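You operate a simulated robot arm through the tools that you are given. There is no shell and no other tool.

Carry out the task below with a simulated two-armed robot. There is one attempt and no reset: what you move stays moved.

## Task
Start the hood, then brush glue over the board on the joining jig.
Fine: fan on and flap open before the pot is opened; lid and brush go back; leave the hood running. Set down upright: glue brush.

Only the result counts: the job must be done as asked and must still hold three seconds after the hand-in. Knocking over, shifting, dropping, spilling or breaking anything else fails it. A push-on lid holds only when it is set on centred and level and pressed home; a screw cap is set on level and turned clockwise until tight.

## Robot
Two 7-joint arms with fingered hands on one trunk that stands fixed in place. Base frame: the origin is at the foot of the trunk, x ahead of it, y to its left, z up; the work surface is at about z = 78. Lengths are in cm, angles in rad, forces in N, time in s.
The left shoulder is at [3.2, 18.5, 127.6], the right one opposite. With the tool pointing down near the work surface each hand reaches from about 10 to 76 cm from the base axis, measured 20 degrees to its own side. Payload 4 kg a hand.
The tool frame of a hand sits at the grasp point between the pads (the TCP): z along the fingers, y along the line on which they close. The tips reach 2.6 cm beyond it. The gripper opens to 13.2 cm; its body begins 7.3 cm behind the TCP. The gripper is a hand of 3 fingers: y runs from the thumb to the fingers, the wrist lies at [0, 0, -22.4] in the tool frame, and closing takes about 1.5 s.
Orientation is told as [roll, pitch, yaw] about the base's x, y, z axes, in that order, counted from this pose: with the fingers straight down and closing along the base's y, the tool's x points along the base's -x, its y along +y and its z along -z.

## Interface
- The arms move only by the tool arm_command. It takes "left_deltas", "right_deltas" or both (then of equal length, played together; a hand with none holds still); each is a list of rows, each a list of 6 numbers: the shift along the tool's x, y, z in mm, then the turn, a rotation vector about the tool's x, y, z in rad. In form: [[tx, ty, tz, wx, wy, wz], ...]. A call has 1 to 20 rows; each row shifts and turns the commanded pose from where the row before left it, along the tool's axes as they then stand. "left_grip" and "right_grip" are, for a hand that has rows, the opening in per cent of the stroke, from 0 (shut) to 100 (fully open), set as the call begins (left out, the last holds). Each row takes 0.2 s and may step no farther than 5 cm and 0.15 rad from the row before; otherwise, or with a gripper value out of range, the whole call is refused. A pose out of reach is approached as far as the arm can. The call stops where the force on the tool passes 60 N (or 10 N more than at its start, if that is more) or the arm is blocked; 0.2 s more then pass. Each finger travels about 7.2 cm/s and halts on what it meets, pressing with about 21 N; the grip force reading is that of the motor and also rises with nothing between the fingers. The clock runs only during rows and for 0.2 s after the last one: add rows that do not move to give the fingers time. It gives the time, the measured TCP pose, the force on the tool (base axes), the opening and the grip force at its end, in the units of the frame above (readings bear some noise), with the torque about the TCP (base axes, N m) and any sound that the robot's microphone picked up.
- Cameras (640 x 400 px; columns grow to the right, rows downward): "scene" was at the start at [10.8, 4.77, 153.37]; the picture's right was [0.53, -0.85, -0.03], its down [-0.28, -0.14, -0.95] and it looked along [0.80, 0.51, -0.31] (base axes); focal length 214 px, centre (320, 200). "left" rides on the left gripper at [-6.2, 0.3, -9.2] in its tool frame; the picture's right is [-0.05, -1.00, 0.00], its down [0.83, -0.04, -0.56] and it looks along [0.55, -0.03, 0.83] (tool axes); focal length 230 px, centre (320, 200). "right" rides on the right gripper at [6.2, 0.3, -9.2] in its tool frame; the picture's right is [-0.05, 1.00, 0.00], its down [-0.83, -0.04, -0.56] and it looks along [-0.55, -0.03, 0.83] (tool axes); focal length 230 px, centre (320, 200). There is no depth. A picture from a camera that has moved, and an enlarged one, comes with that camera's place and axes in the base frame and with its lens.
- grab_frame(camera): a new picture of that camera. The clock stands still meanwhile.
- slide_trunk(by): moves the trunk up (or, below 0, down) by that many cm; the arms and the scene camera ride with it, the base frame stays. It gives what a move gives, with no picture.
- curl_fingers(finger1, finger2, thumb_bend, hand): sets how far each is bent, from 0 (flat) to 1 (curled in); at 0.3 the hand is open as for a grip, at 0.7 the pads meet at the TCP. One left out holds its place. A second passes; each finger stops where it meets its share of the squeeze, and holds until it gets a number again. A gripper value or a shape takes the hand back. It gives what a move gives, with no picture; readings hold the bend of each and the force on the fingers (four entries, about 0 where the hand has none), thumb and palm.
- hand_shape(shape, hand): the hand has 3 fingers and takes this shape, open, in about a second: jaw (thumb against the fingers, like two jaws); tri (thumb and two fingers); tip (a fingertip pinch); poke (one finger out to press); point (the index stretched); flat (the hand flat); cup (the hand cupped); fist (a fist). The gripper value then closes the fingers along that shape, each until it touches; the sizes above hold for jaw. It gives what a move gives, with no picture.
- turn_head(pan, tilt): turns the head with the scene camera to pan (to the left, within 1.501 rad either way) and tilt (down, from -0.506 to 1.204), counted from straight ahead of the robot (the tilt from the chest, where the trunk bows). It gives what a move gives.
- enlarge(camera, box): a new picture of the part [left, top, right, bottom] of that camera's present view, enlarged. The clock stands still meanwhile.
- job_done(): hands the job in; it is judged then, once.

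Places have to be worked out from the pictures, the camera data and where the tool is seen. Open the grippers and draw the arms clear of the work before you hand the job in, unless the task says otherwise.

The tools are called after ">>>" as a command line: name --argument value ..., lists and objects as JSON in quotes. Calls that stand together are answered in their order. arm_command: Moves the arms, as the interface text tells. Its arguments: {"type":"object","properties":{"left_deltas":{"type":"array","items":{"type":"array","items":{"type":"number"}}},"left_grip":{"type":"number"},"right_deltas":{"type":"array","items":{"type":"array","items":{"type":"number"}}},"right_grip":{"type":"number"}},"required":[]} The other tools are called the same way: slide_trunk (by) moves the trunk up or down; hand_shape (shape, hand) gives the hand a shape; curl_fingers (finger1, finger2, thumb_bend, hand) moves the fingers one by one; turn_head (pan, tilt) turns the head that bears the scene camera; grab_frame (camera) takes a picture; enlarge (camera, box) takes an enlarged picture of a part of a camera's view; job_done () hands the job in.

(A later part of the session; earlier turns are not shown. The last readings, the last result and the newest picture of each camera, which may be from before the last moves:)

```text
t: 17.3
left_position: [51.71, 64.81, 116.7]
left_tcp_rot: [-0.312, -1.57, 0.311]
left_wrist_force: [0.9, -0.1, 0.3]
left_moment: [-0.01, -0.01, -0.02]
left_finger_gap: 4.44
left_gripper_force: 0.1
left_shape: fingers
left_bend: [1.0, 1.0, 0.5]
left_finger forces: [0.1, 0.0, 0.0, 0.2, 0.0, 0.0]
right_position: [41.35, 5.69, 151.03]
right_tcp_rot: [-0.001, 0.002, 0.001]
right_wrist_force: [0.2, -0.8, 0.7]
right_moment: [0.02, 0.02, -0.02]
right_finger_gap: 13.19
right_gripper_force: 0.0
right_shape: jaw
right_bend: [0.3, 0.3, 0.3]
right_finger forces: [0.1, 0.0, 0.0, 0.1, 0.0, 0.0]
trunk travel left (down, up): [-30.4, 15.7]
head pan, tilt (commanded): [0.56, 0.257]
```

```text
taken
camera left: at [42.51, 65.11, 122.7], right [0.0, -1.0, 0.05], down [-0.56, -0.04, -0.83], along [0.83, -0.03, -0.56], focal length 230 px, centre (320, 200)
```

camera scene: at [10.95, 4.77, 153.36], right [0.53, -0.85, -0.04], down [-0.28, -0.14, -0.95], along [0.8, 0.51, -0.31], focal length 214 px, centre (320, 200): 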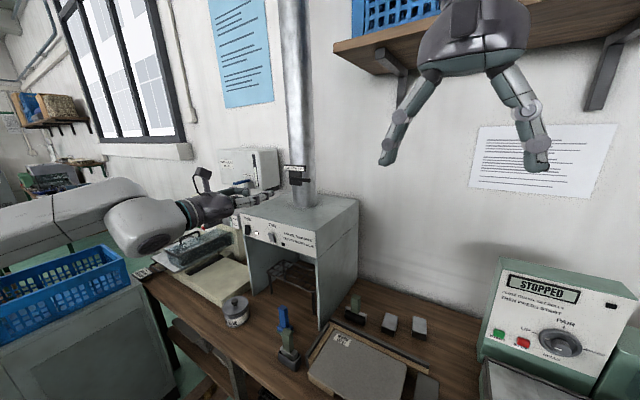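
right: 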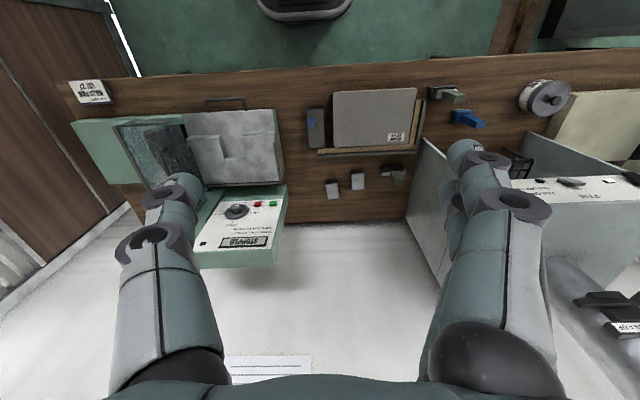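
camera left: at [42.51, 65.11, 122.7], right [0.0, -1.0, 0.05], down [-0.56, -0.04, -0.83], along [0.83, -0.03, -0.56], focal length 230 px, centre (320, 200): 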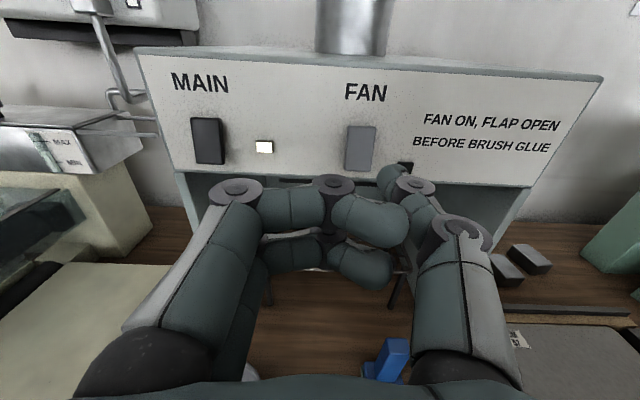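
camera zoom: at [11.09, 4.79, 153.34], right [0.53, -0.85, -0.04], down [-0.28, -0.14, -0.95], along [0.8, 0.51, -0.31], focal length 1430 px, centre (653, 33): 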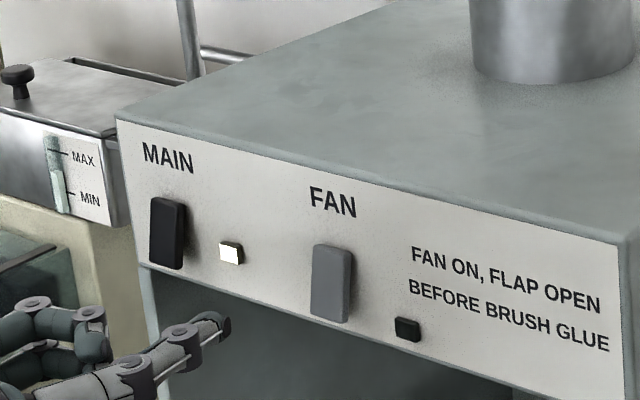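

The fan rocker now sits like MAIN, but its lamp is still dark. I let some time pass and look again closely.

>>> arm_command --left_deltas '[[0, 0, 0, 0, 0, 0], [0, 0, 0, 0, 0, 0], [0, 0, 0, 0, 0, 0], [0, 0, 0, 0, 0, 0], [0, 0, 0, 0, 0, 0], [0, 0, 0, 0, 0, 0], [0, 0, 0, 0, 0, 0], [0, 0, 0, 0, 0, 0]]'

>>> enlarge --camera "scene" --box '[240, 205, 300, 250]'

>>> enlarge --camera "left" --box '[160, 50, 460, 200]'

```text
t: 19.1
left_position: [51.45, 64.82, 116.8]
left_tcp_rot: [-0.243, -1.572, 0.242]
left_wrist_force: [-0.6, 0.9, 0.5]
left_moment: [0.02, 0.04, 0.02]
left_finger_gap: 4.44
left_gripper_force: 0.0
left_shape: fingers
left_bend: [1.0, 1.0, 0.5]
left_finger forces: [0.0, 0.0, 0.0, 0.1, 0.1, 0.1]
right_position: [41.06, 5.71, 151.04]
right_tcp_rot: [-0.001, 0.0, 0.0]
right_wrist_force: [-0.7, 0.6, 0.4]
right_moment: [0.03, 0.02, 0.0]
right_finger_gap: 13.17
right_gripper_force: 0.1
right_shape: jaw
right_bend: [0.3, 0.3, 0.3]
right_finger forces: [0.0, 0.1, 0.0, 0.0, 0.1, 0.0]
trunk travel left (down, up): [-30.4, 15.7]
head pan, tilt (commanded): [0.56, 0.257]
```

```text
8.89 times, centred on (270, 228) of scene
camera zoom: at [10.82, 4.78, 153.37], right [0.53, -0.85, -0.03], down [-0.28, -0.14, -0.95], along [0.8, 0.51, -0.31], focal length 1906 px, centre (764, -44)
```

zoom: 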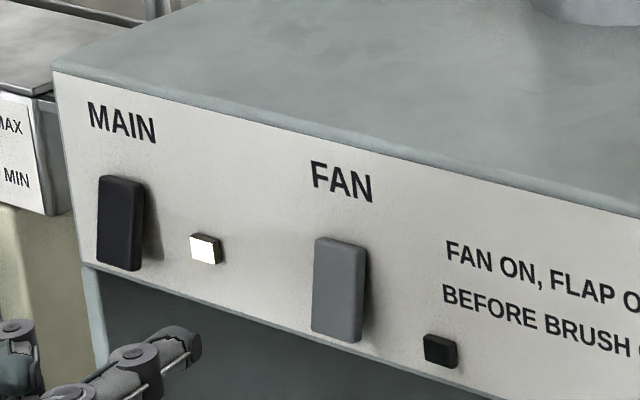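

```text
2.13 times, centred on (310, 125) of left
camera zoom: at [42.3, 65.12, 122.78], right [0.0, -1.0, 0.05], down [-0.56, -0.04, -0.83], along [0.83, -0.03, -0.56], focal length 491 px, centre (341, 360)
```

zoom: 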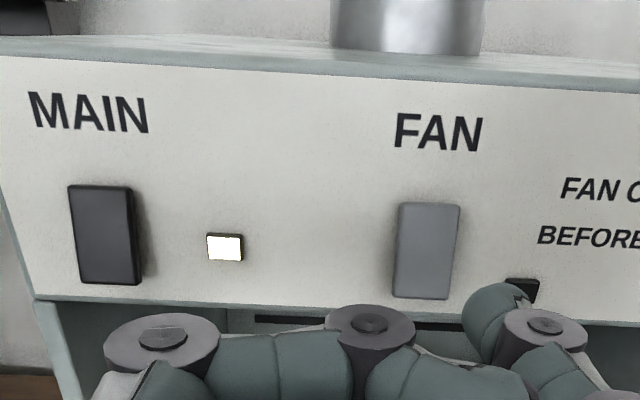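

The rocker is fully over like MAIN; the fan lamp may depend on airflow, so next is the flap. I judge the lever end at about (79, 53, 134.4), pivot near y 60.3, so I raise the hand to that height and look from closer.

>>> arm_command --left_deltas '[[-36, -15, 0, 0, 0, 0], [-36, -15, 0, 0, 0, 0], [-36, -15, 20, 0, 0, 0], [-36, -15, 30, 0, 0, 0], [0, 0, 0, 0, 0, 0]]'

>>> grab_frame --camera "left"

>>> enlarge --camera "scene" --box '[230, 130, 350, 220]'

```text
t: 20.3
left_position: [56.24, 58.91, 131.24]
left_tcp_rot: [-0.176, -1.571, 0.179]
left_wrist_force: [-0.3, -0.4, -0.6]
left_moment: [-0.05, 0.0, -0.01]
left_finger_gap: 4.42
left_gripper_force: 0.0
left_shape: fingers
left_bend: [1.0, 1.0, 0.5]
left_finger forces: [0.1, 0.0, 0.0, 0.0, 0.1, 0.0]
right_position: [40.93, 5.59, 150.99]
right_tcp_rot: [0.001, 0.0, -0.001]
right_wrist_force: [0.0, -1.0, -0.4]
right_moment: [0.01, -0.01, 0.02]
right_finger_gap: 13.19
right_gripper_force: 0.0
right_shape: jaw
right_bend: [0.3, 0.3, 0.3]
right_finger forces: [0.0, 0.0, 0.0, 0.0, 0.0, 0.0]
trunk travel left (down, up): [-30.4, 15.7]
head pan, tilt (commanded): [0.56, 0.257]
```

```text
taken
camera left: at [47.16, 59.15, 137.26], right [0.0, -1.0, 0.05], down [-0.56, -0.04, -0.83], along [0.83, -0.03, -0.55], focal length 230 px, centre (320, 200)
```

left: 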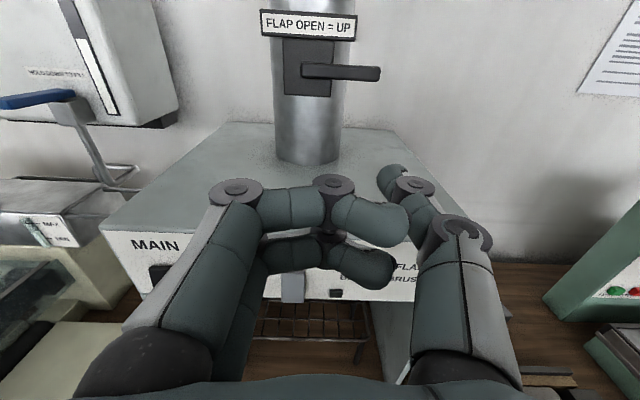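

```text
4.44 times, centred on (290, 175) of scene
camera zoom: at [10.73, 4.79, 153.38], right [0.53, -0.85, -0.03], down [-0.28, -0.14, -0.95], along [0.8, 0.51, -0.31], focal length 953 px, centre (453, 311)
```

zoom: 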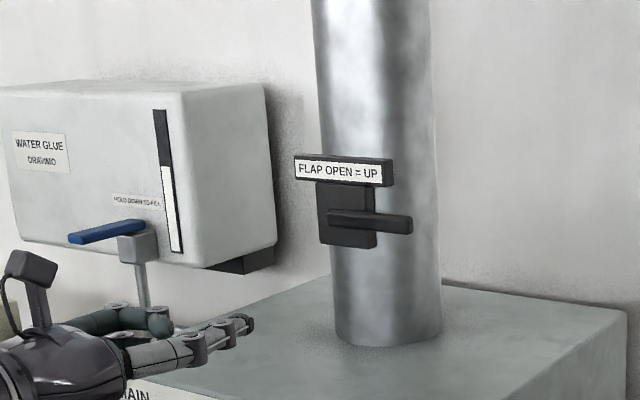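

Refined: lever end (78.2, 51.8, 134.8), pivot near (60.2, 134.8), and the label bar's front lies at about x 79. I bring the thumb tip under the lever at y 54, stopping 2 cm short in x to check.

>>> arm_command --left_deltas '[[-4, -3, 40, 0, 0, 0], [-4, -3, 40, 0, 0, 0], [-4, -3, 40, 0, 0, 0], [0, 0, 38, 0, 0, 0], [0, 0, 0, 0, 0, 0]]'

>>> enlarge --camera "left" --box '[220, 0, 460, 180]'

>>> enlarge --camera "scene" --box '[260, 140, 340, 200]'

```text
t: 21.5
left_position: [72.2, 57.94, 132.41]
left_tcp_rot: [-2.247, -1.568, 2.243]
left_wrist_force: [1.2, -1.0, 0.3]
left_moment: [-0.01, 0.0, -0.02]
left_finger_gap: 4.44
left_gripper_force: 0.1
left_shape: fingers
left_bend: [1.0, 1.0, 0.5]
left_finger forces: [0.1, 0.0, 0.0, 0.1, 0.0, 0.1]
right_position: [41.02, 5.61, 151.03]
right_tcp_rot: [-0.001, 0.001, 0.0]
right_wrist_force: [0.0, 0.2, 0.7]
right_moment: [0.0, 0.0, 0.02]
right_finger_gap: 13.22
right_gripper_force: 0.0
right_shape: jaw
right_bend: [0.3, 0.3, 0.3]
right_finger forces: [0.0, 0.0, 0.1, 0.0, 0.0, 0.0]
trunk travel left (down, up): [-30.4, 15.7]
head pan, tilt (commanded): [0.56, 0.257]
```

```text
2.22 times, centred on (340, 90) of left
camera zoom: at [63.0, 58.23, 138.34], right [0.0, -1.0, 0.05], down [-0.55, -0.04, -0.83], along [0.83, -0.03, -0.55], focal length 511 px, centre (276, 444)
```

zoom: 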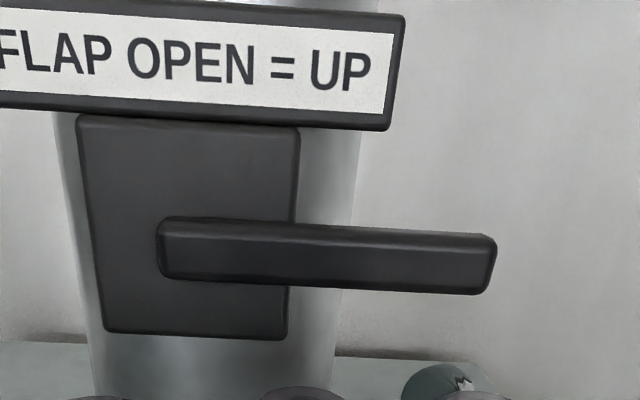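

```text
6.67 times, centred on (300, 170) of scene
camera zoom: at [10.73, 4.83, 153.38], right [0.53, -0.85, -0.03], down [-0.28, -0.14, -0.95], along [0.8, 0.51, -0.31], focal length 1430 px, centre (453, 400)
```

zoom: 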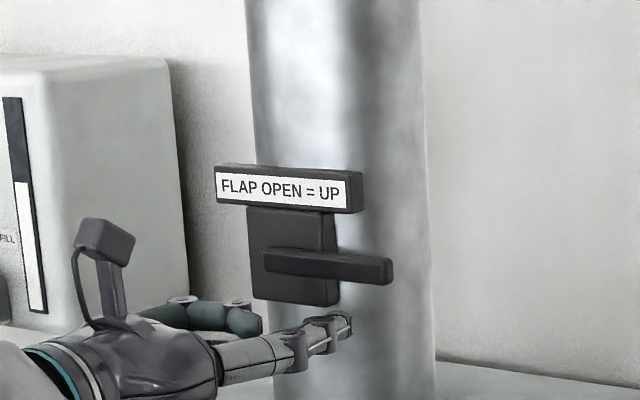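

Closer view: lever from y 51.8 to 61.3 at z 134.75, front x 78; label bar spans z 138 to 140.2, y above 55.25, front x 78.5. I'll push near the lever's end (radius 8) so the thumb passes around the label; first slide in beneath and lift to contact.

>>> arm_command --left_deltas '[[0, -10, 10, 0, 0, 0], [0, 0, 18, 0, 0, 0], [-5, 0, 0, 0, 0, 0], [-5, 0, 0, 0, 0, 0], [-5, 0, 0, 0, 0, 0], [-5, 0, 0, 0, 0, 0], [0, 0, 0, 0, 0, 0]]'

>>> enlarge --camera "left" --box '[220, 0, 460, 180]'

>>> enlarge --camera "scene" --box '[260, 140, 340, 200]'

```text
t: 23.1
left_position: [74.97, 56.94, 134.33]
left_tcp_rot: [-0.132, -1.569, 0.131]
left_wrist_force: [-0.6, -0.9, -0.3]
left_moment: [0.02, 0.0, 0.0]
left_finger_gap: 4.42
left_gripper_force: 0.1
left_shape: fingers
left_bend: [1.0, 1.0, 0.5]
left_finger forces: [0.0, 0.0, 0.0, 0.0, 0.3, 0.0]
right_position: [41.05, 5.57, 151.07]
right_tcp_rot: [0.0, 0.001, -0.001]
right_wrist_force: [-0.5, 0.6, 0.9]
right_moment: [0.01, -0.01, 0.0]
right_finger_gap: 13.18
right_gripper_force: 0.1
right_shape: jaw
right_bend: [0.3, 0.3, 0.3]
right_finger forces: [0.0, 0.1, 0.1, 0.0, 0.1, 0.0]
trunk travel left (down, up): [-30.4, 15.7]
head pan, tilt (commanded): [0.56, 0.257]
```

```text
2.22 times, centred on (340, 90) of left
camera zoom: at [65.83, 57.21, 140.34], right [0.0, -1.0, 0.05], down [-0.56, -0.04, -0.83], along [0.83, -0.03, -0.56], focal length 511 px, centre (276, 444)
```

zoom: 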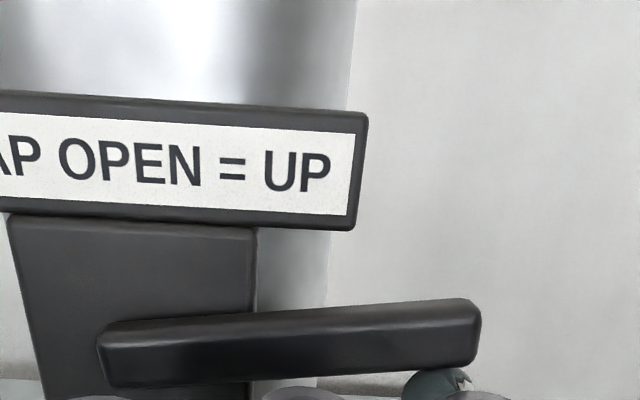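

```text
6.67 times, centred on (300, 170) of scene
camera zoom: at [10.84, 4.79, 153.37], right [0.53, -0.85, -0.03], down [-0.28, -0.14, -0.95], along [0.8, 0.51, -0.31], focal length 1430 px, centre (453, 400)
```

zoom: 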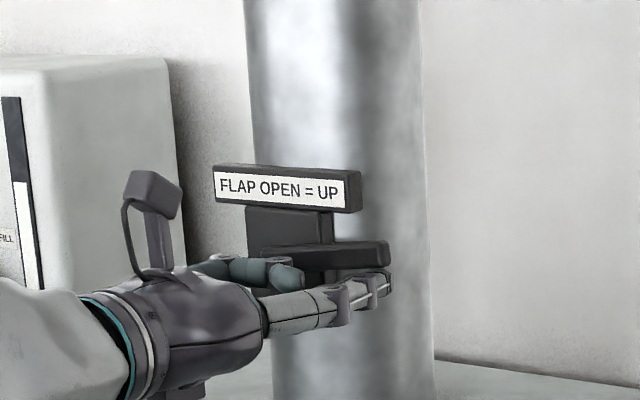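

The lever turns easily (about 7° already). I follow its arc upward in steps.

>>> arm_command --left_deltas '[[-9, -1, 0, 0, 0, 0], [-9, 0, 0, 0, 0, 0], [-10, 2, 0, 0, 0, 0], [-11, 2, 0, 0, 0, 0], [-10, 5, 0, 0, 0, 0], [-9, 5, 0, 0, 0, 0], [0, 0, 0, 0, 0, 0]]'

>>> enlarge --camera "left" --box '[180, 0, 460, 210]'

>>> enlarge --camera "scene" --box '[260, 140, 340, 200]'

```text
t: 24.7
left_position: [74.93, 58.16, 140.19]
left_tcp_rot: [-0.682, -1.571, 0.683]
left_wrist_force: [-1.1, -0.8, -0.2]
left_moment: [0.02, -0.02, -0.01]
left_finger_gap: 4.47
left_gripper_force: 0.1
left_shape: fingers
left_bend: [1.0, 1.0, 0.5]
left_finger forces: [0.1, 0.0, 0.1, 0.0, 0.3, 0.1]
right_position: [40.95, 5.51, 151.11]
right_tcp_rot: [0.001, 0.001, 0.001]
right_wrist_force: [0.6, 0.1, 0.0]
right_moment: [-0.01, -0.01, -0.01]
right_finger_gap: 13.18
right_gripper_force: 0.2
right_shape: jaw
right_bend: [0.3, 0.3, 0.3]
right_finger forces: [0.1, 0.1, 0.1, 0.1, 0.1, 0.0]
trunk travel left (down, up): [-30.4, 15.7]
head pan, tilt (commanded): [0.56, 0.257]
```

```text
1.90 times, centred on (320, 105) of left
camera zoom: at [65.83, 58.52, 146.15], right [0.0, -1.0, 0.05], down [-0.56, -0.04, -0.83], along [0.83, -0.03, -0.55], focal length 438 px, centre (320, 381)
```

zoom: 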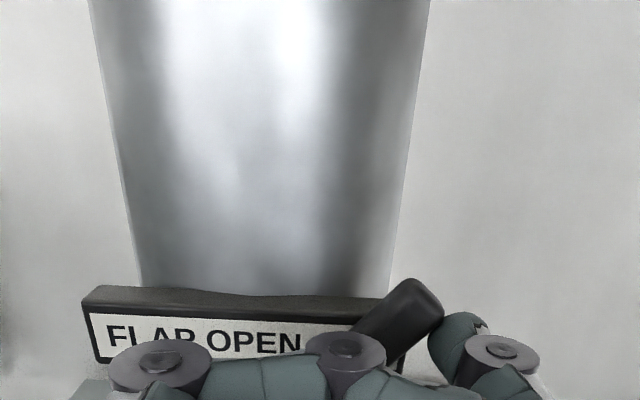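

```text
6.67 times, centred on (300, 170) of scene
camera zoom: at [10.82, 4.78, 153.37], right [0.53, -0.85, -0.03], down [-0.28, -0.14, -0.95], along [0.8, 0.51, -0.31], focal length 1430 px, centre (453, 400)
```

zoom: 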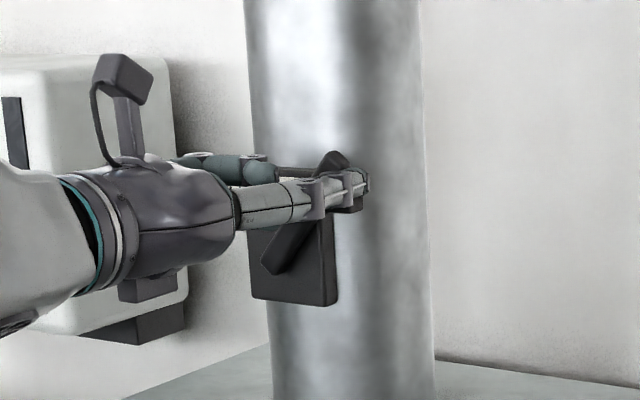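

The lever passes in front of the label and stands near 45–50°. I continue along the arc.

>>> arm_command --left_deltas '[[-8, 7, 0, 0, 0, 0], [-8, 7, 0, 0, 0, 0], [-6, 9, 0, 0, 0, 0], [-5, 9, 0, 0, 0, 0], [-4, 10, 0, 0, 0, 0], [0, 0, 0, 0, 0, 0]]'

>>> enlarge --camera "left" --box '[180, 0, 460, 210]'

>>> enlarge --camera "scene" --box '[260, 140, 340, 200]'

```text
t: 26.1
left_position: [75.01, 62.39, 143.23]
left_tcp_rot: [0.463, -1.567, -0.461]
left_wrist_force: [-0.3, -0.3, -0.5]
left_moment: [0.03, 0.0, 0.02]
left_finger_gap: 4.45
left_gripper_force: 0.0
left_shape: fingers
left_bend: [1.0, 1.0, 0.5]
left_finger forces: [0.1, 0.0, 0.0, 0.0, 0.2, 0.0]
right_position: [40.97, 5.67, 150.93]
right_tcp_rot: [-0.001, 0.001, 0.001]
right_wrist_force: [1.4, -0.5, -0.5]
right_moment: [0.0, 0.03, -0.01]
right_finger_gap: 13.19
right_gripper_force: 0.1
right_shape: jaw
right_bend: [0.3, 0.3, 0.3]
right_finger forces: [0.1, 0.1, 0.0, 0.0, 0.0, 0.0]
trunk travel left (down, up): [-30.4, 15.7]
head pan, tilt (commanded): [0.56, 0.257]
```

```text
1.90 times, centred on (320, 105) of left
camera zoom: at [65.84, 62.71, 149.27], right [0.0, -1.0, 0.05], down [-0.56, -0.04, -0.83], along [0.83, -0.03, -0.56], focal length 438 px, centre (320, 381)
```

zoom: 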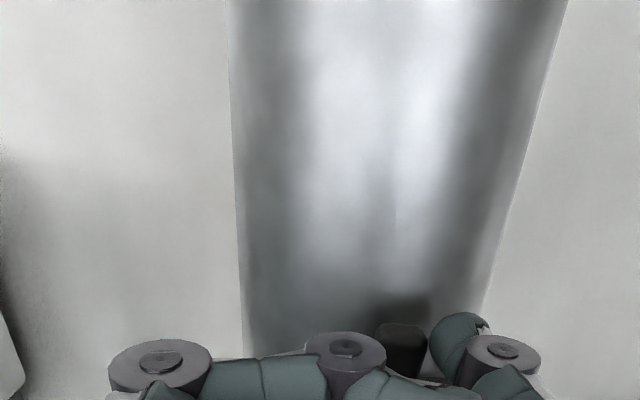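

```text
6.67 times, centred on (300, 170) of scene
camera zoom: at [10.81, 4.76, 153.37], right [0.53, -0.85, -0.03], down [-0.28, -0.14, -0.95], along [0.8, 0.51, -0.31], focal length 1430 px, centre (453, 400)
```

zoom: 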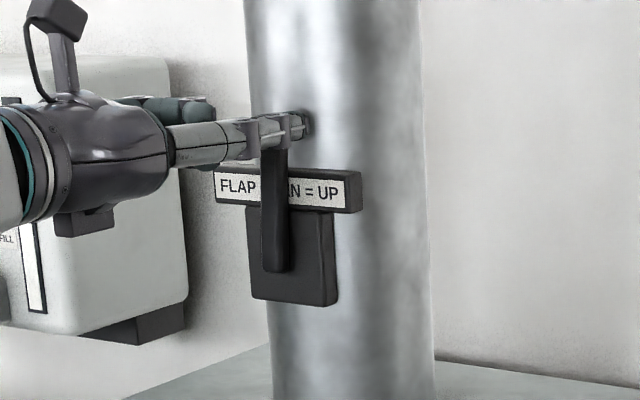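

The lever is nearly upright. I push a bit farther left to reach its end stop.

>>> arm_command --left_deltas '[[0, 4, 0, 0, 0, 0], [0, 4, 0, 0, 0, 0], [0, 4, 0, 0, 0, 0], [0, 0, 0, 0, 0, 0]]'

>>> enlarge --camera "scene" --box '[250, 140, 330, 250]'

```text
t: 27.1
left_position: [74.99, 63.55, 143.31]
left_tcp_rot: [0.672, -1.568, -0.672]
left_wrist_force: [0.0, -2.2, 0.0]
left_moment: [-0.01, 0.01, -0.07]
left_finger_gap: 4.55
left_gripper_force: 1.3
left_shape: fingers
left_bend: [1.0, 1.0, 0.49]
left_finger forces: [0.0, 0.0, 0.1, 0.0, 2.6, 0.0]
right_position: [41.06, 5.53, 151.07]
right_tcp_rot: [0.0, -0.001, 0.001]
right_wrist_force: [0.3, 0.5, -0.3]
right_moment: [-0.02, 0.0, 0.01]
right_finger_gap: 13.19
right_gripper_force: 0.0
right_shape: jaw
right_bend: [0.3, 0.3, 0.3]
right_finger forces: [0.1, 0.1, 0.1, 0.0, 0.0, 0.0]
trunk travel left (down, up): [-30.4, 15.7]
head pan, tilt (commanded): [0.56, 0.257]
```

```text
3.64 times, centred on (290, 195) of scene
camera zoom: at [10.8, 4.71, 153.38], right [0.53, -0.85, -0.03], down [-0.28, -0.13, -0.95], along [0.8, 0.51, -0.31], focal length 780 px, centre (429, 218)
```

zoom: 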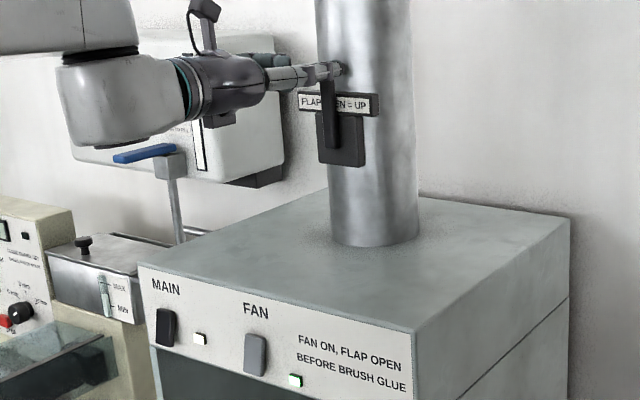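

The lamp beside FAN is now green: fan running with the flap open. I retreat the thumb (first sideways off the lever, then back) and check that the lever stays up.

>>> arm_command --left_deltas '[[0, -10, 0, 0, 0, 0], [0, 0, -40, 0, 0, 0], [0, 0, -45, 0, 0, 0], [0, 0, -45, 0, 0, 0], [0, 0, -45, 0, 0, 0], [0, 0, -45, 0, 0, 0], [0, 0, 0, 0, 0, 0]]'

>>> enlarge --camera "scene" --box '[230, 140, 350, 250]'

```text
t: 28.7
left_position: [53.15, 62.46, 143.03]
left_tcp_rot: [0.02, -1.57, -0.021]
left_wrist_force: [0.0, -0.7, -0.2]
left_moment: [-0.02, 0.03, 0.03]
left_finger_gap: 4.43
left_gripper_force: 0.0
left_shape: fingers
left_bend: [1.0, 1.0, 0.5]
left_finger forces: [0.0, 0.1, 0.1, 0.1, 0.0, 0.0]
right_position: [41.08, 5.57, 151.17]
right_tcp_rot: [0.0, 0.001, -0.001]
right_wrist_force: [0.1, 0.5, -0.1]
right_moment: [-0.02, 0.03, -0.02]
right_finger_gap: 13.21
right_gripper_force: 0.1
right_shape: jaw
right_bend: [0.3, 0.3, 0.3]
right_finger forces: [0.1, 0.0, 0.0, 0.0, 0.0, 0.1]
trunk travel left (down, up): [-30.4, 15.7]
head pan, tilt (commanded): [0.56, 0.257]
```

```text
3.64 times, centred on (290, 195) of scene
camera zoom: at [10.96, 4.78, 153.36], right [0.53, -0.85, -0.04], down [-0.28, -0.14, -0.95], along [0.8, 0.51, -0.31], focal length 780 px, centre (429, 218)
```

zoom: 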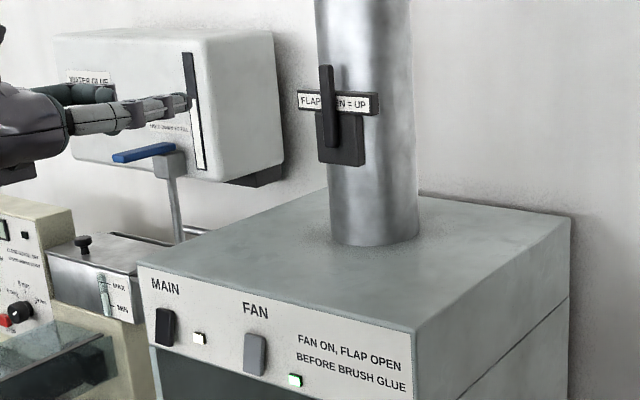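

Flap is up and the lamp is green. Now the pot: I draw back, return the hand to the jaw shape, and tip it to point mostly down (tilted 0.35 rad outward for reach), then view the pot.

>>> arm_command --left_deltas '[[0, 0, -40, 0, 0.1, 0], [0, 0, -40, 0, 0.15, 0], [0, 0, 0, 0, 0.15, 0], [0, 0, 0, 0, 0.15, 0], [0, 0, 0, 0, 0.15, 0], [0, 0, 0, 0, 0.15, 0], [0, 0, 0, 0, 0.15, 0], [0, 0, 0, 0, 0.15, 0], [0, 0, 0, 0, 0.07, 0], [0, 0, 0, 0, 0, 0]]'

>>> hand_shape --shape "jaw" --hand "left"

>>> grab_frame --camera "left"

>>> grab_frame --camera "scene"

```text
t: 30.9
left_position: [46.91, 62.33, 142.71]
left_tcp_rot: [-0.018, -1.337, -0.003]
left_wrist_force: [0.4, -0.7, 0.8]
left_moment: [-0.02, 0.01, -0.01]
left_finger_gap: 4.46
left_gripper_force: 0.0
left_shape: fingers
left_bend: [1.0, 1.0, 0.5]
left_finger forces: [0.1, 0.0, 0.0, 0.0, 0.0, 0.0]
left hand out of reach, approached as far as the arm can: row 2, 3, 4, 5, 6, 7, 8, 9
right_position: [40.87, 5.56, 151.12]
right_tcp_rot: [-0.001, 0.0, 0.0]
right_wrist_force: [0.1, 0.8, -0.6]
right_moment: [0.0, 0.0, -0.03]
right_finger_gap: 13.2
right_gripper_force: 0.2
right_shape: jaw
right_bend: [0.3, 0.3, 0.3]
right_finger forces: [0.0, 0.1, 0.0, 0.0, 0.0, 0.0]
trunk travel left (down, up): [-30.4, 15.7]
head pan, tilt (commanded): [0.56, 0.257]
```

```text
t: 31.8
left_position: [46.93, 62.49, 142.64]
left_tcp_rot: [-0.017, -1.338, 0.001]
left_wrist_force: [0.6, 0.1, 0.2]
left_moment: [0.02, 0.03, 0.01]
left_finger_gap: 13.19
left_gripper_force: 0.0
left_shape: jaw
left_bend: [0.3, 0.3, 0.3]
left_finger forces: [0.0, 0.0, 0.1, 0.0, 0.1, 0.0]
right_position: [41.05, 5.57, 151.14]
right_tcp_rot: [0.002, 0.0, -0.001]
right_wrist_force: [-0.3, -0.8, -0.5]
right_moment: [0.0, -0.01, 0.03]
right_finger_gap: 13.19
right_gripper_force: 0.1
right_shape: jaw
right_bend: [0.3, 0.3, 0.3]
right_finger forces: [0.1, 0.0, 0.1, 0.0, 0.1, 0.1]
trunk travel left (down, up): [-30.4, 15.7]
head pan, tilt (commanded): [0.56, 0.257]
```

```text
taken
camera left: at [39.47, 62.9, 150.67], right [0.0, -1.0, 0.05], down [-0.73, -0.03, -0.68], along [0.68, -0.04, -0.73], focal length 230 px, centre (320, 200)
```

left: 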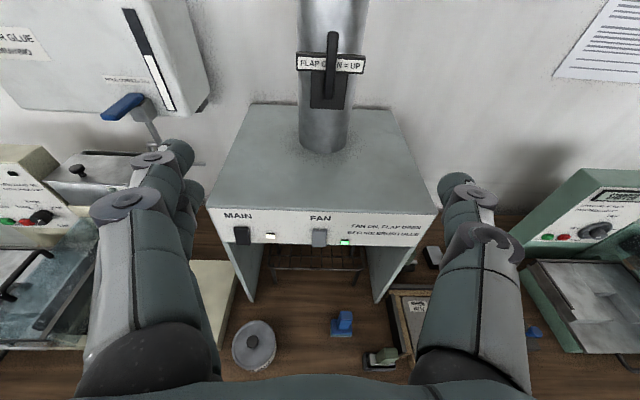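

```text
taken
camera scene: at [10.81, 4.78, 153.37], right [0.53, -0.85, -0.03], down [-0.28, -0.14, -0.95], along [0.8, 0.51, -0.31], focal length 214 px, centre (320, 200)
```

scene: 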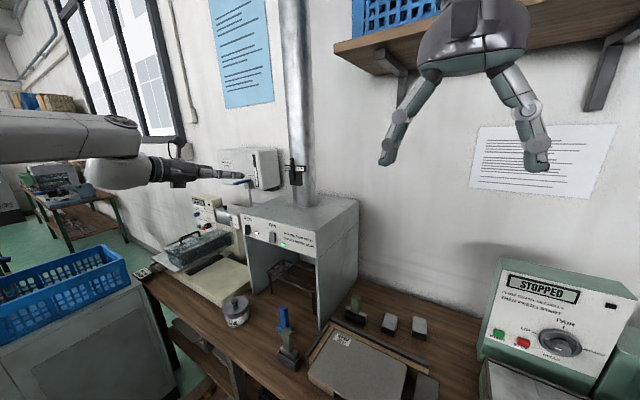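

The tilt back was limited by reach at that height. I lower the hand in front of the hood first, then tip it downward.

>>> arm_command --left_deltas '[[46, 0, 0, 0, 0, 0], [46, 0, 0, 0, 0, 0], [46, 0, 0, 0, 0, 0], [46, 0, 0, 0, 0, 0], [46, 0, 0, 0, 0, 0], [0, 0, 0, 0, 0.141, 0], [0, 0, 0, 0, 0.141, 0], [0, 0, 0, 0, 0.141, 0], [0, 0, 0, 0, 0.141, 0], [0, 0, 0, 0, 0.141, 0], [0, 0, 0, 0, 0.141, 0], [0, 0, 0, 0, 0.141, 0], [0, 0, 0, 0, 0, 0]]'

>>> grab_frame --camera "left"

>>> grab_frame --camera "scene"

```text
t: 34.6
left_position: [46.33, 60.83, 116.08]
left_tcp_rot: [-0.042, -0.761, -0.016]
left_wrist_force: [0.2, -0.7, 0.1]
left_moment: [-0.01, 0.0, -0.01]
left_finger_gap: 13.18
left_gripper_force: 0.1
left_shape: jaw
left_bend: [0.3, 0.3, 0.3]
left_finger forces: [0.0, 0.0, 0.1, 0.0, 0.1, 0.1]
left hand out of reach, approached as far as the arm can: row 8, 9, 10, 11, 12
right_position: [41.16, 5.59, 151.11]
right_tcp_rot: [-0.002, -0.001, 0.0]
right_wrist_force: [0.4, -0.4, 0.5]
right_moment: [0.01, 0.01, -0.02]
right_finger_gap: 13.19
right_gripper_force: 0.1
right_shape: jaw
right_bend: [0.3, 0.3, 0.3]
right_finger forces: [0.0, 0.0, 0.0, 0.0, 0.0, 0.0]
trunk travel left (down, up): [-30.4, 15.7]
head pan, tilt (commanded): [0.56, 0.257]
```

```text
taken
camera left: at [44.6, 61.56, 126.85], right [-0.01, -1.0, 0.07], down [-0.99, -0.01, -0.17], along [0.17, -0.07, -0.98], focal length 230 px, centre (320, 200)
```

left: 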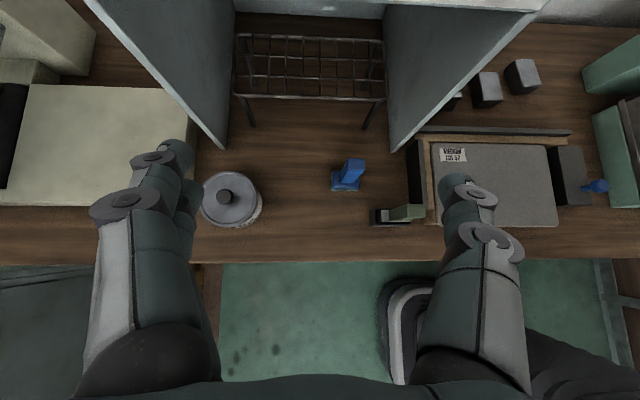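

```text
taken
camera scene: at [10.9, 4.77, 153.36], right [0.53, -0.85, -0.03], down [-0.28, -0.14, -0.95], along [0.8, 0.51, -0.31], focal length 214 px, centre (320, 200)
```

scene: 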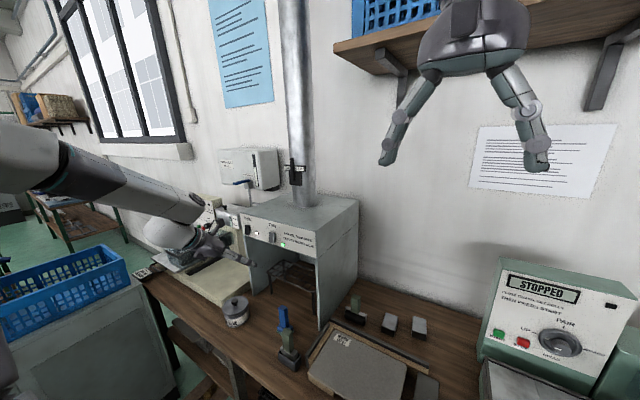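

The tilt stopped at 0.76 rad, likely a wrist joint limit at this yaw. The pot knob comes out near (51.9, 74.9, 86.5). I turn the hand about the vertical so its tilt plane points away from the shoulder, which should free the wrist.

>>> arm_command --left_deltas '[[0, 0, 0, -0.1035, 0, -0.1086], [0, 0, 0, -0.1035, 0, -0.1086], [0, 0, 0, -0.1035, 0, -0.1086], [0, 0, 0, -0.1035, 0, -0.1086], [0, 0, 0, 0, 0, 0]]'

```text
t: 35.8
left_position: [45.71, 63.22, 111.46]
left_tcp_rot: [-0.027, -0.848, 0.434]
left_wrist_force: [-0.1, 0.3, 0.2]
left_moment: [-0.01, 0.02, 0.01]
left_finger_gap: 13.21
left_gripper_force: 0.2
left_shape: jaw
left_bend: [0.3, 0.3, 0.3]
left_finger forces: [0.0, 0.0, 0.0, 0.0, 0.0, 0.1]
left hand out of reach, approached as far as the arm can: row 1, 2, 3, 4
right_position: [41.27, 5.32, 151.0]
right_tcp_rot: [-0.001, 0.002, -0.001]
right_wrist_force: [0.5, -0.7, 0.5]
right_moment: [-0.02, -0.01, -0.02]
right_finger_gap: 13.2
right_gripper_force: 0.0
right_shape: jaw
right_bend: [0.3, 0.3, 0.3]
right_finger forces: [0.1, 0.0, 0.1, 0.1, 0.0, 0.1]
trunk travel left (down, up): [-30.4, 15.7]
head pan, tilt (commanded): [0.56, 0.257]
```

Turning did not help; the wrist seems bound by a joint limit in this arm posture. I go back toward the starting region (y about 45), where pointing straight down worked, and tip the hand down there.

>>> arm_command --left_deltas '[[0, 0, 0, 0.1085, 0, 0.0957], [0, 0, 0, 0.1085, 0, 0.0957], [0, 0, 0, 0.1085, 0, 0.0957], [-13, -30, -19, 0, 0, 0], [-13, -30, -19, 0, 0, 0], [-13, -30, -19, 0, 0, 0], [-13, -30, -19, 0, 0, 0], [-13, -30, -19, 0, 0, 0], [-13, -30, -19, 0, 0, 0], [0, 0, 0, 0, 0, 0]]'

>>> arm_command --left_deltas '[[0, 0, 0, 0, 0.12, 0], [0, 0, 0, 0, 0.12, 0], [0, 0, 0, 0, 0.12, 0], [0, 0, 0, 0, 0.12, 0], [0, 0, 0, 0, 0, 0]]'

>>> grab_frame --camera "scene"

```text
t: 38.0
left_position: [45.49, 46.53, 126.09]
left_tcp_rot: [-0.059, -0.793, 0.219]
left_wrist_force: [0.1, -0.1, 0.2]
left_moment: [-0.01, 0.01, 0.03]
left_finger_gap: 13.18
left_gripper_force: 0.1
left_shape: jaw
left_bend: [0.3, 0.3, 0.3]
left_finger forces: [0.1, 0.0, 0.0, 0.1, 0.0, 0.0]
left hand out of reach, approached as far as the arm can: row 1
right_position: [40.99, 5.61, 151.19]
right_tcp_rot: [0.0, 0.0, 0.001]
right_wrist_force: [-0.1, -0.8, 0.7]
right_moment: [0.02, 0.01, -0.01]
right_finger_gap: 13.2
right_gripper_force: 0.0
right_shape: jaw
right_bend: [0.3, 0.3, 0.3]
right_finger forces: [0.0, 0.0, 0.1, 0.0, 0.0, 0.0]
trunk travel left (down, up): [-30.4, 15.7]
head pan, tilt (commanded): [0.56, 0.257]
```

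```text
t: 39.2
left_position: [45.42, 46.35, 126.09]
left_tcp_rot: [-0.046, -0.314, 0.188]
left_wrist_force: [-0.1, 0.4, -0.4]
left_moment: [0.02, 0.04, -0.02]
left_finger_gap: 13.22
left_gripper_force: 0.1
left_shape: jaw
left_bend: [0.3, 0.3, 0.3]
left_finger forces: [0.0, 0.0, 0.0, 0.0, 0.1, 0.1]
right_position: [41.0, 5.65, 151.03]
right_tcp_rot: [-0.001, -0.001, 0.0]
right_wrist_force: [-0.2, 0.3, -0.1]
right_moment: [-0.02, 0.0, -0.03]
right_finger_gap: 13.21
right_gripper_force: 0.0
right_shape: jaw
right_bend: [0.3, 0.3, 0.3]
right_finger forces: [0.0, 0.0, 0.0, 0.0, 0.1, 0.0]
trunk travel left (down, up): [-30.4, 15.7]
head pan, tilt (commanded): [0.56, 0.257]
```

```text
taken
camera scene: at [10.75, 4.78, 153.38], right [0.53, -0.85, -0.03], down [-0.28, -0.14, -0.95], along [0.8, 0.51, -0.31], focal length 214 px, centre (320, 200)
```

scene: 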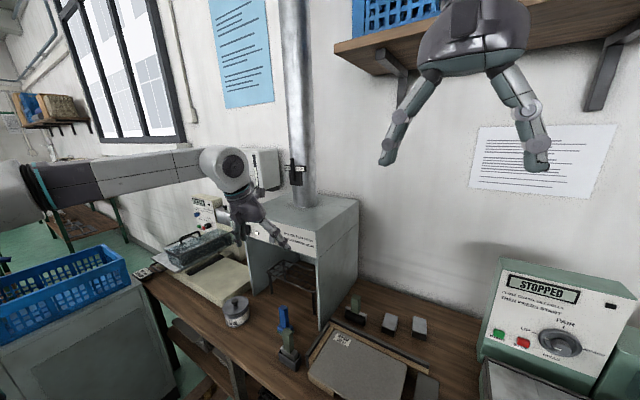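

Here the hand tips down without trouble (pitch -0.31). I now carry it toward the pot in steps, watching for reach limits.

>>> arm_command --left_deltas '[[-2, 28, 27, 0, 0, 0], [-2, 28, 27, 0, 0, 0], [-2, 28, 27, 0, 0, 0], [-2, 28, 27, 0, 0, 0], [0, 0, 0, 0, 0, 0]]'

```text
t: 40.4
left_position: [47.69, 57.76, 115.54]
left_tcp_rot: [-0.046, -0.317, 0.189]
left_wrist_force: [-1.1, 1.1, 0.0]
left_moment: [0.0, 0.0, 0.03]
left_finger_gap: 13.18
left_gripper_force: 0.1
left_shape: jaw
left_bend: [0.3, 0.3, 0.3]
left_finger forces: [0.0, 0.1, 0.0, 0.0, 0.1, 0.0]
right_position: [40.94, 5.52, 151.03]
right_tcp_rot: [0.0, -0.003, 0.001]
right_wrist_force: [-0.4, -0.2, -0.1]
right_moment: [0.03, 0.02, 0.0]
right_finger_gap: 13.2
right_gripper_force: 0.1
right_shape: jaw
right_bend: [0.3, 0.3, 0.3]
right_finger forces: [0.0, 0.1, 0.1, 0.0, 0.1, 0.0]
trunk travel left (down, up): [-30.4, 15.7]
head pan, tilt (commanded): [0.56, 0.257]
```

No limits met. I continue toward a spot above the pot.

>>> arm_command --left_deltas '[[-8, 33, 22, 0, 0, 0], [-8, 33, 22, 0, 0, 0], [-8, 33, 22, 0, 0, 0], [-8, 33, 22, 0, 0, 0], [0, 0, 0, 0, 0, 0]]'

>>> grab_frame --camera "left"

>>> enlarge --camera "scene" --box '[150, 200, 330, 360]'

```text
t: 41.6
left_position: [51.22, 71.58, 107.7]
left_tcp_rot: [-0.043, -0.318, 0.188]
left_wrist_force: [-0.1, -0.5, -0.3]
left_moment: [0.01, 0.02, 0.03]
left_finger_gap: 13.21
left_gripper_force: 0.1
left_shape: jaw
left_bend: [0.3, 0.3, 0.3]
left_finger forces: [0.1, 0.1, 0.0, 0.0, 0.0, 0.0]
right_position: [41.03, 5.59, 151.06]
right_tcp_rot: [0.0, -0.001, -0.001]
right_wrist_force: [-0.3, 0.2, 0.2]
right_moment: [0.01, -0.03, 0.0]
right_finger_gap: 13.19
right_gripper_force: 0.0
right_shape: jaw
right_bend: [0.3, 0.3, 0.3]
right_finger forces: [0.0, 0.1, 0.1, 0.0, 0.0, 0.0]
trunk travel left (down, up): [-30.4, 15.7]
head pan, tilt (commanded): [0.56, 0.257]
```

```text
taken
camera left: at [54.08, 72.75, 118.18], right [0.22, -0.97, 0.06], down [-0.94, -0.2, 0.27], along [-0.25, -0.11, -0.96], focal length 230 px, centre (320, 200)
```

left: 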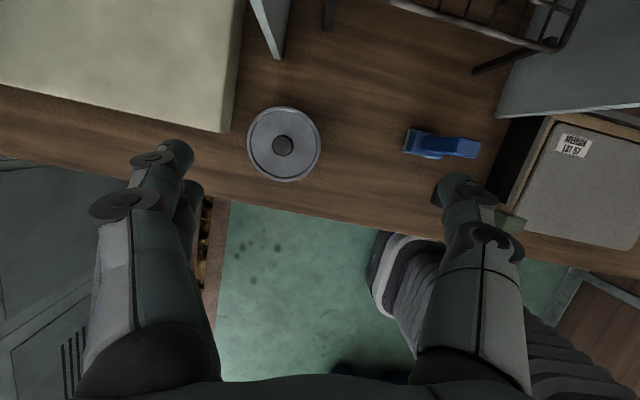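

```text
2.50 times, centred on (240, 280) of scene
camera zoom: at [10.79, 4.78, 153.37], right [0.53, -0.85, -0.03], down [-0.28, -0.14, -0.95], along [0.8, 0.51, -0.31], focal length 536 px, centre (520, 0)
```

zoom: 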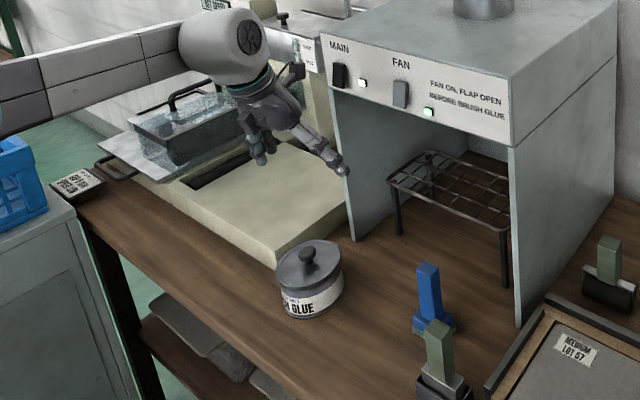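

From above, the knob sits at about (52.05, 75.5, 86). I enlarge the pot in both views to size the knob and the lid.

>>> enlarge --camera "left" --box '[235, 95, 335, 195]'

>>> enlarge --camera "scene" --box '[215, 285, 260, 335]'

```text
4.00 times, centred on (285, 145) of left
camera zoom: at [54.08, 72.75, 118.18], right [0.22, -0.97, 0.06], down [-0.94, -0.2, 0.27], along [-0.25, -0.11, -0.96], focal length 920 px, centre (460, 420)
```

zoom: 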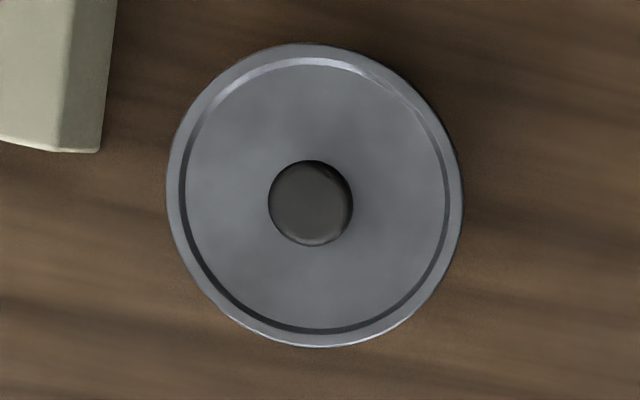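

```text
8.00 times, centred on (238, 310) of scene
camera zoom: at [10.79, 4.78, 153.37], right [0.53, -0.85, -0.03], down [-0.28, -0.14, -0.95], along [0.8, 0.51, -0.31], focal length 1716 px, centre (980, -680)
```

zoom: 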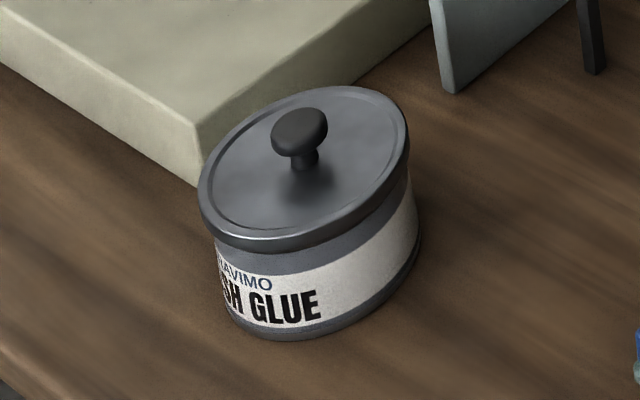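

Knob: diameter about 2.9 cm, centre near (52.1, 75.7, 85.7); the lid top is at about z 83.3. For comfortable reach I lower the trunk by 12 cm (the hand goes from z 107.7 to about 95.7, still clear of the knob).

>>> slide_trunk --by -10

>>> grab_frame --camera "left"

>>> grab_frame --camera "scene"

```text
t: 42.9
left_position: [51.07, 71.57, 97.76]
left_tcp_rot: [-0.045, -0.317, 0.188]
left_wrist_force: [0.1, -1.4, -0.4]
left_moment: [0.01, 0.01, 0.01]
left_finger_gap: 13.2
left_gripper_force: 0.1
left_shape: jaw
left_bend: [0.3, 0.3, 0.3]
left_finger forces: [0.1, 0.0, 0.0, 0.0, 0.0, 0.0]
right_position: [40.92, 5.59, 141.11]
right_tcp_rot: [0.0, -0.002, 0.0]
right_wrist_force: [-0.4, 0.2, -0.7]
right_moment: [-0.03, 0.01, -0.01]
right_finger_gap: 13.2
right_gripper_force: 0.1
right_shape: jaw
right_bend: [0.3, 0.3, 0.3]
right_finger forces: [0.0, 0.0, 0.0, 0.0, 0.1, 0.0]
trunk travel left (down, up): [-20.4, 25.7]
head pan, tilt (commanded): [0.56, 0.257]
```

```text
taken
camera left: at [53.95, 72.77, 108.31], right [0.22, -0.97, 0.06], down [-0.94, -0.2, 0.27], along [-0.25, -0.11, -0.96], focal length 230 px, centre (320, 200)
```

left: 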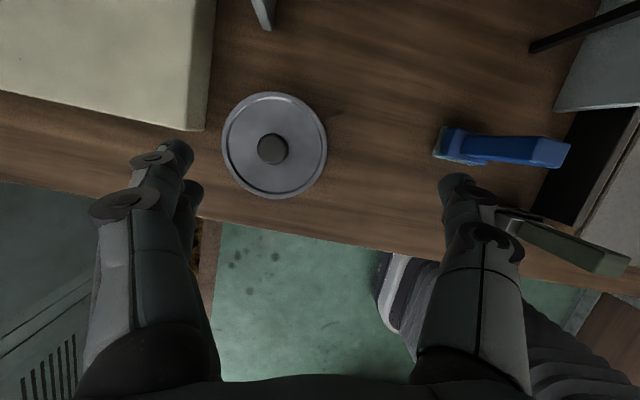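

```text
taken
camera scene: at [16.83, 4.75, 141.73], right [0.52, -0.85, -0.09], down [-0.38, -0.14, -0.92], along [0.76, 0.51, -0.39], focal length 214 px, centre (320, 200)
```

scene: 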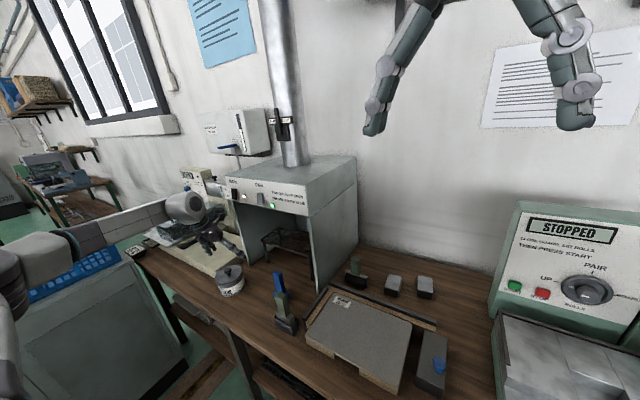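

The knob reads (52.06, 75.72) again. I level the small roll, set a 5.5 cm opening and come down to a little above the knob.

>>> arm_command --left_deltas '[[0, 0, 0, -0.045, 0, 0], [1.4, 13, 0, 0, 0, 0], [1.4, 13, 15, 0, 0, 0], [1.4, 13, 25, 0, 0, 0], [0, 0, 0, 0, 0, 0]]' --left_grip 42

>>> grab_frame --camera "left"

>>> enlarge --camera "scene" --box '[180, 210, 280, 310]'

```text
t: 44.1
left_position: [51.28, 75.47, 93.86]
left_tcp_rot: [0.002, -0.316, 0.188]
left_wrist_force: [-0.5, 0.3, -0.1]
left_moment: [0.0, 0.03, 0.0]
left_finger_gap: 5.62
left_gripper_force: 0.2
left_shape: jaw
left_bend: [0.73, 0.73, 0.7]
left_finger forces: [0.0, 0.1, 0.0, 0.0, 0.1, 0.1]
right_position: [40.92, 5.67, 141.09]
right_tcp_rot: [0.001, 0.001, 0.001]
right_wrist_force: [-1.1, -0.1, -0.1]
right_moment: [0.03, -0.01, 0.03]
right_finger_gap: 13.19
right_gripper_force: 0.0
right_shape: jaw
right_bend: [0.3, 0.3, 0.3]
right_finger forces: [0.0, 0.0, 0.0, 0.0, 0.0, 0.1]
trunk travel left (down, up): [-20.4, 25.7]
head pan, tilt (commanded): [0.56, 0.257]
```

```text
taken
camera left: at [54.06, 76.34, 104.33], right [0.24, -0.97, 0.02], down [-0.94, -0.22, 0.27], along [-0.26, -0.08, -0.96], focal length 230 px, centre (320, 200)
```

left: 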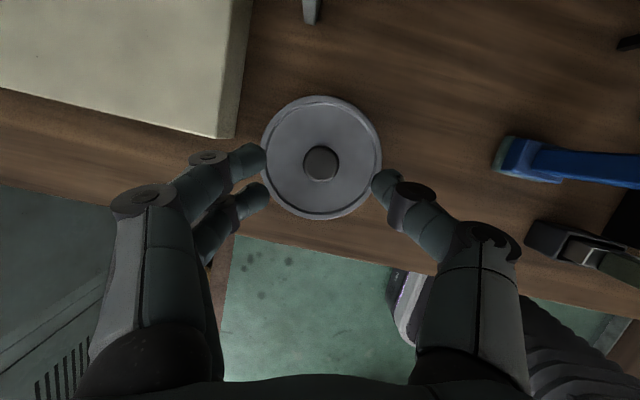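

```text
4.00 times, centred on (230, 260) of scene
camera zoom: at [16.86, 4.72, 141.73], right [0.52, -0.85, -0.09], down [-0.38, -0.13, -0.92], along [0.76, 0.51, -0.39], focal length 858 px, centre (680, -40)
```

zoom: 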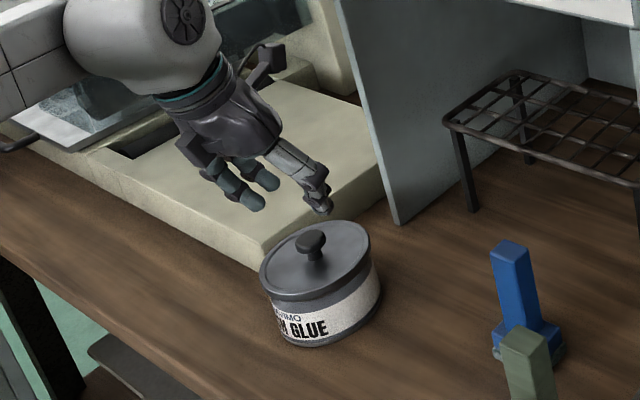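

Knob confirmed at (52.07, 75.55). I descend two-thirds of the way and check centring.

>>> arm_command --left_deltas '[[5.5, 0, 25, 0, 0, 0], [5.5, 0, 25, 0, 0, 0], [0, 0, 0, 0, 0, 0]]'

>>> enlarge --camera "left" --box '[200, 100, 440, 280]'

>>> enlarge --camera "scene" --box '[200, 235, 270, 305]'

```text
t: 44.9
left_position: [51.93, 75.61, 88.61]
left_tcp_rot: [0.001, -0.316, 0.192]
left_wrist_force: [0.0, -0.1, 0.7]
left_moment: [0.0, 0.01, 0.02]
left_finger_gap: 5.59
left_gripper_force: 0.1
left_shape: jaw
left_bend: [0.73, 0.73, 0.7]
left_finger forces: [0.0, 0.1, 0.0, 0.0, 0.0, 0.0]
right_position: [40.94, 5.53, 141.06]
right_tcp_rot: [0.001, -0.001, 0.001]
right_wrist_force: [-0.8, -0.6, -0.3]
right_moment: [0.0, 0.02, 0.0]
right_finger_gap: 13.18
right_gripper_force: 0.1
right_shape: jaw
right_bend: [0.3, 0.3, 0.3]
right_finger forces: [0.0, 0.1, 0.1, 0.0, 0.0, 0.0]
trunk travel left (down, up): [-20.4, 25.7]
head pan, tilt (commanded): [0.56, 0.257]
```

```text
2.22 times, centred on (320, 190) of left
camera zoom: at [54.62, 76.48, 99.18], right [0.24, -0.97, 0.02], down [-0.94, -0.22, 0.27], along [-0.26, -0.08, -0.96], focal length 511 px, centre (320, 222)
```

zoom: 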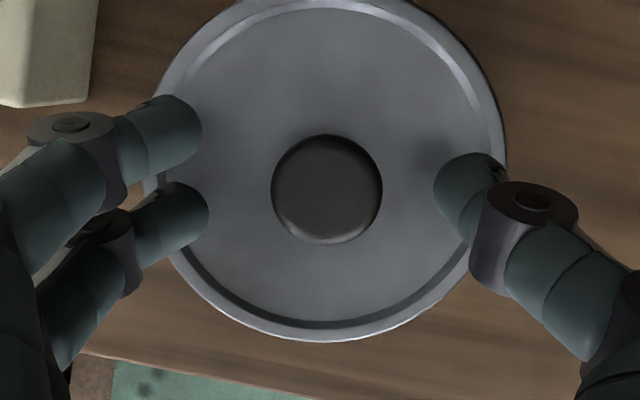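

```text
5.71 times, centred on (235, 270) of scene
camera zoom: at [16.89, 4.77, 141.72], right [0.52, -0.85, -0.09], down [-0.38, -0.14, -0.92], along [0.76, 0.51, -0.39], focal length 1226 px, centre (806, -200)
```

zoom: 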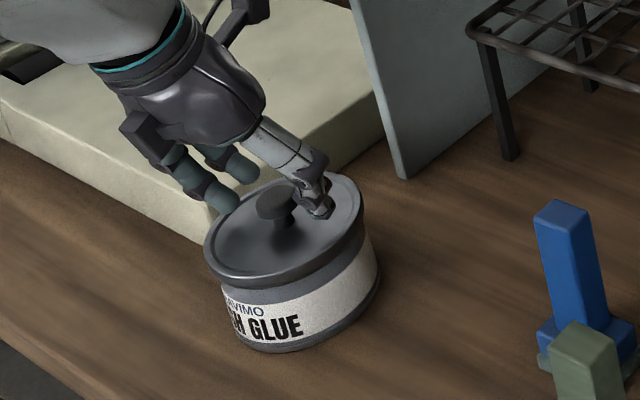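

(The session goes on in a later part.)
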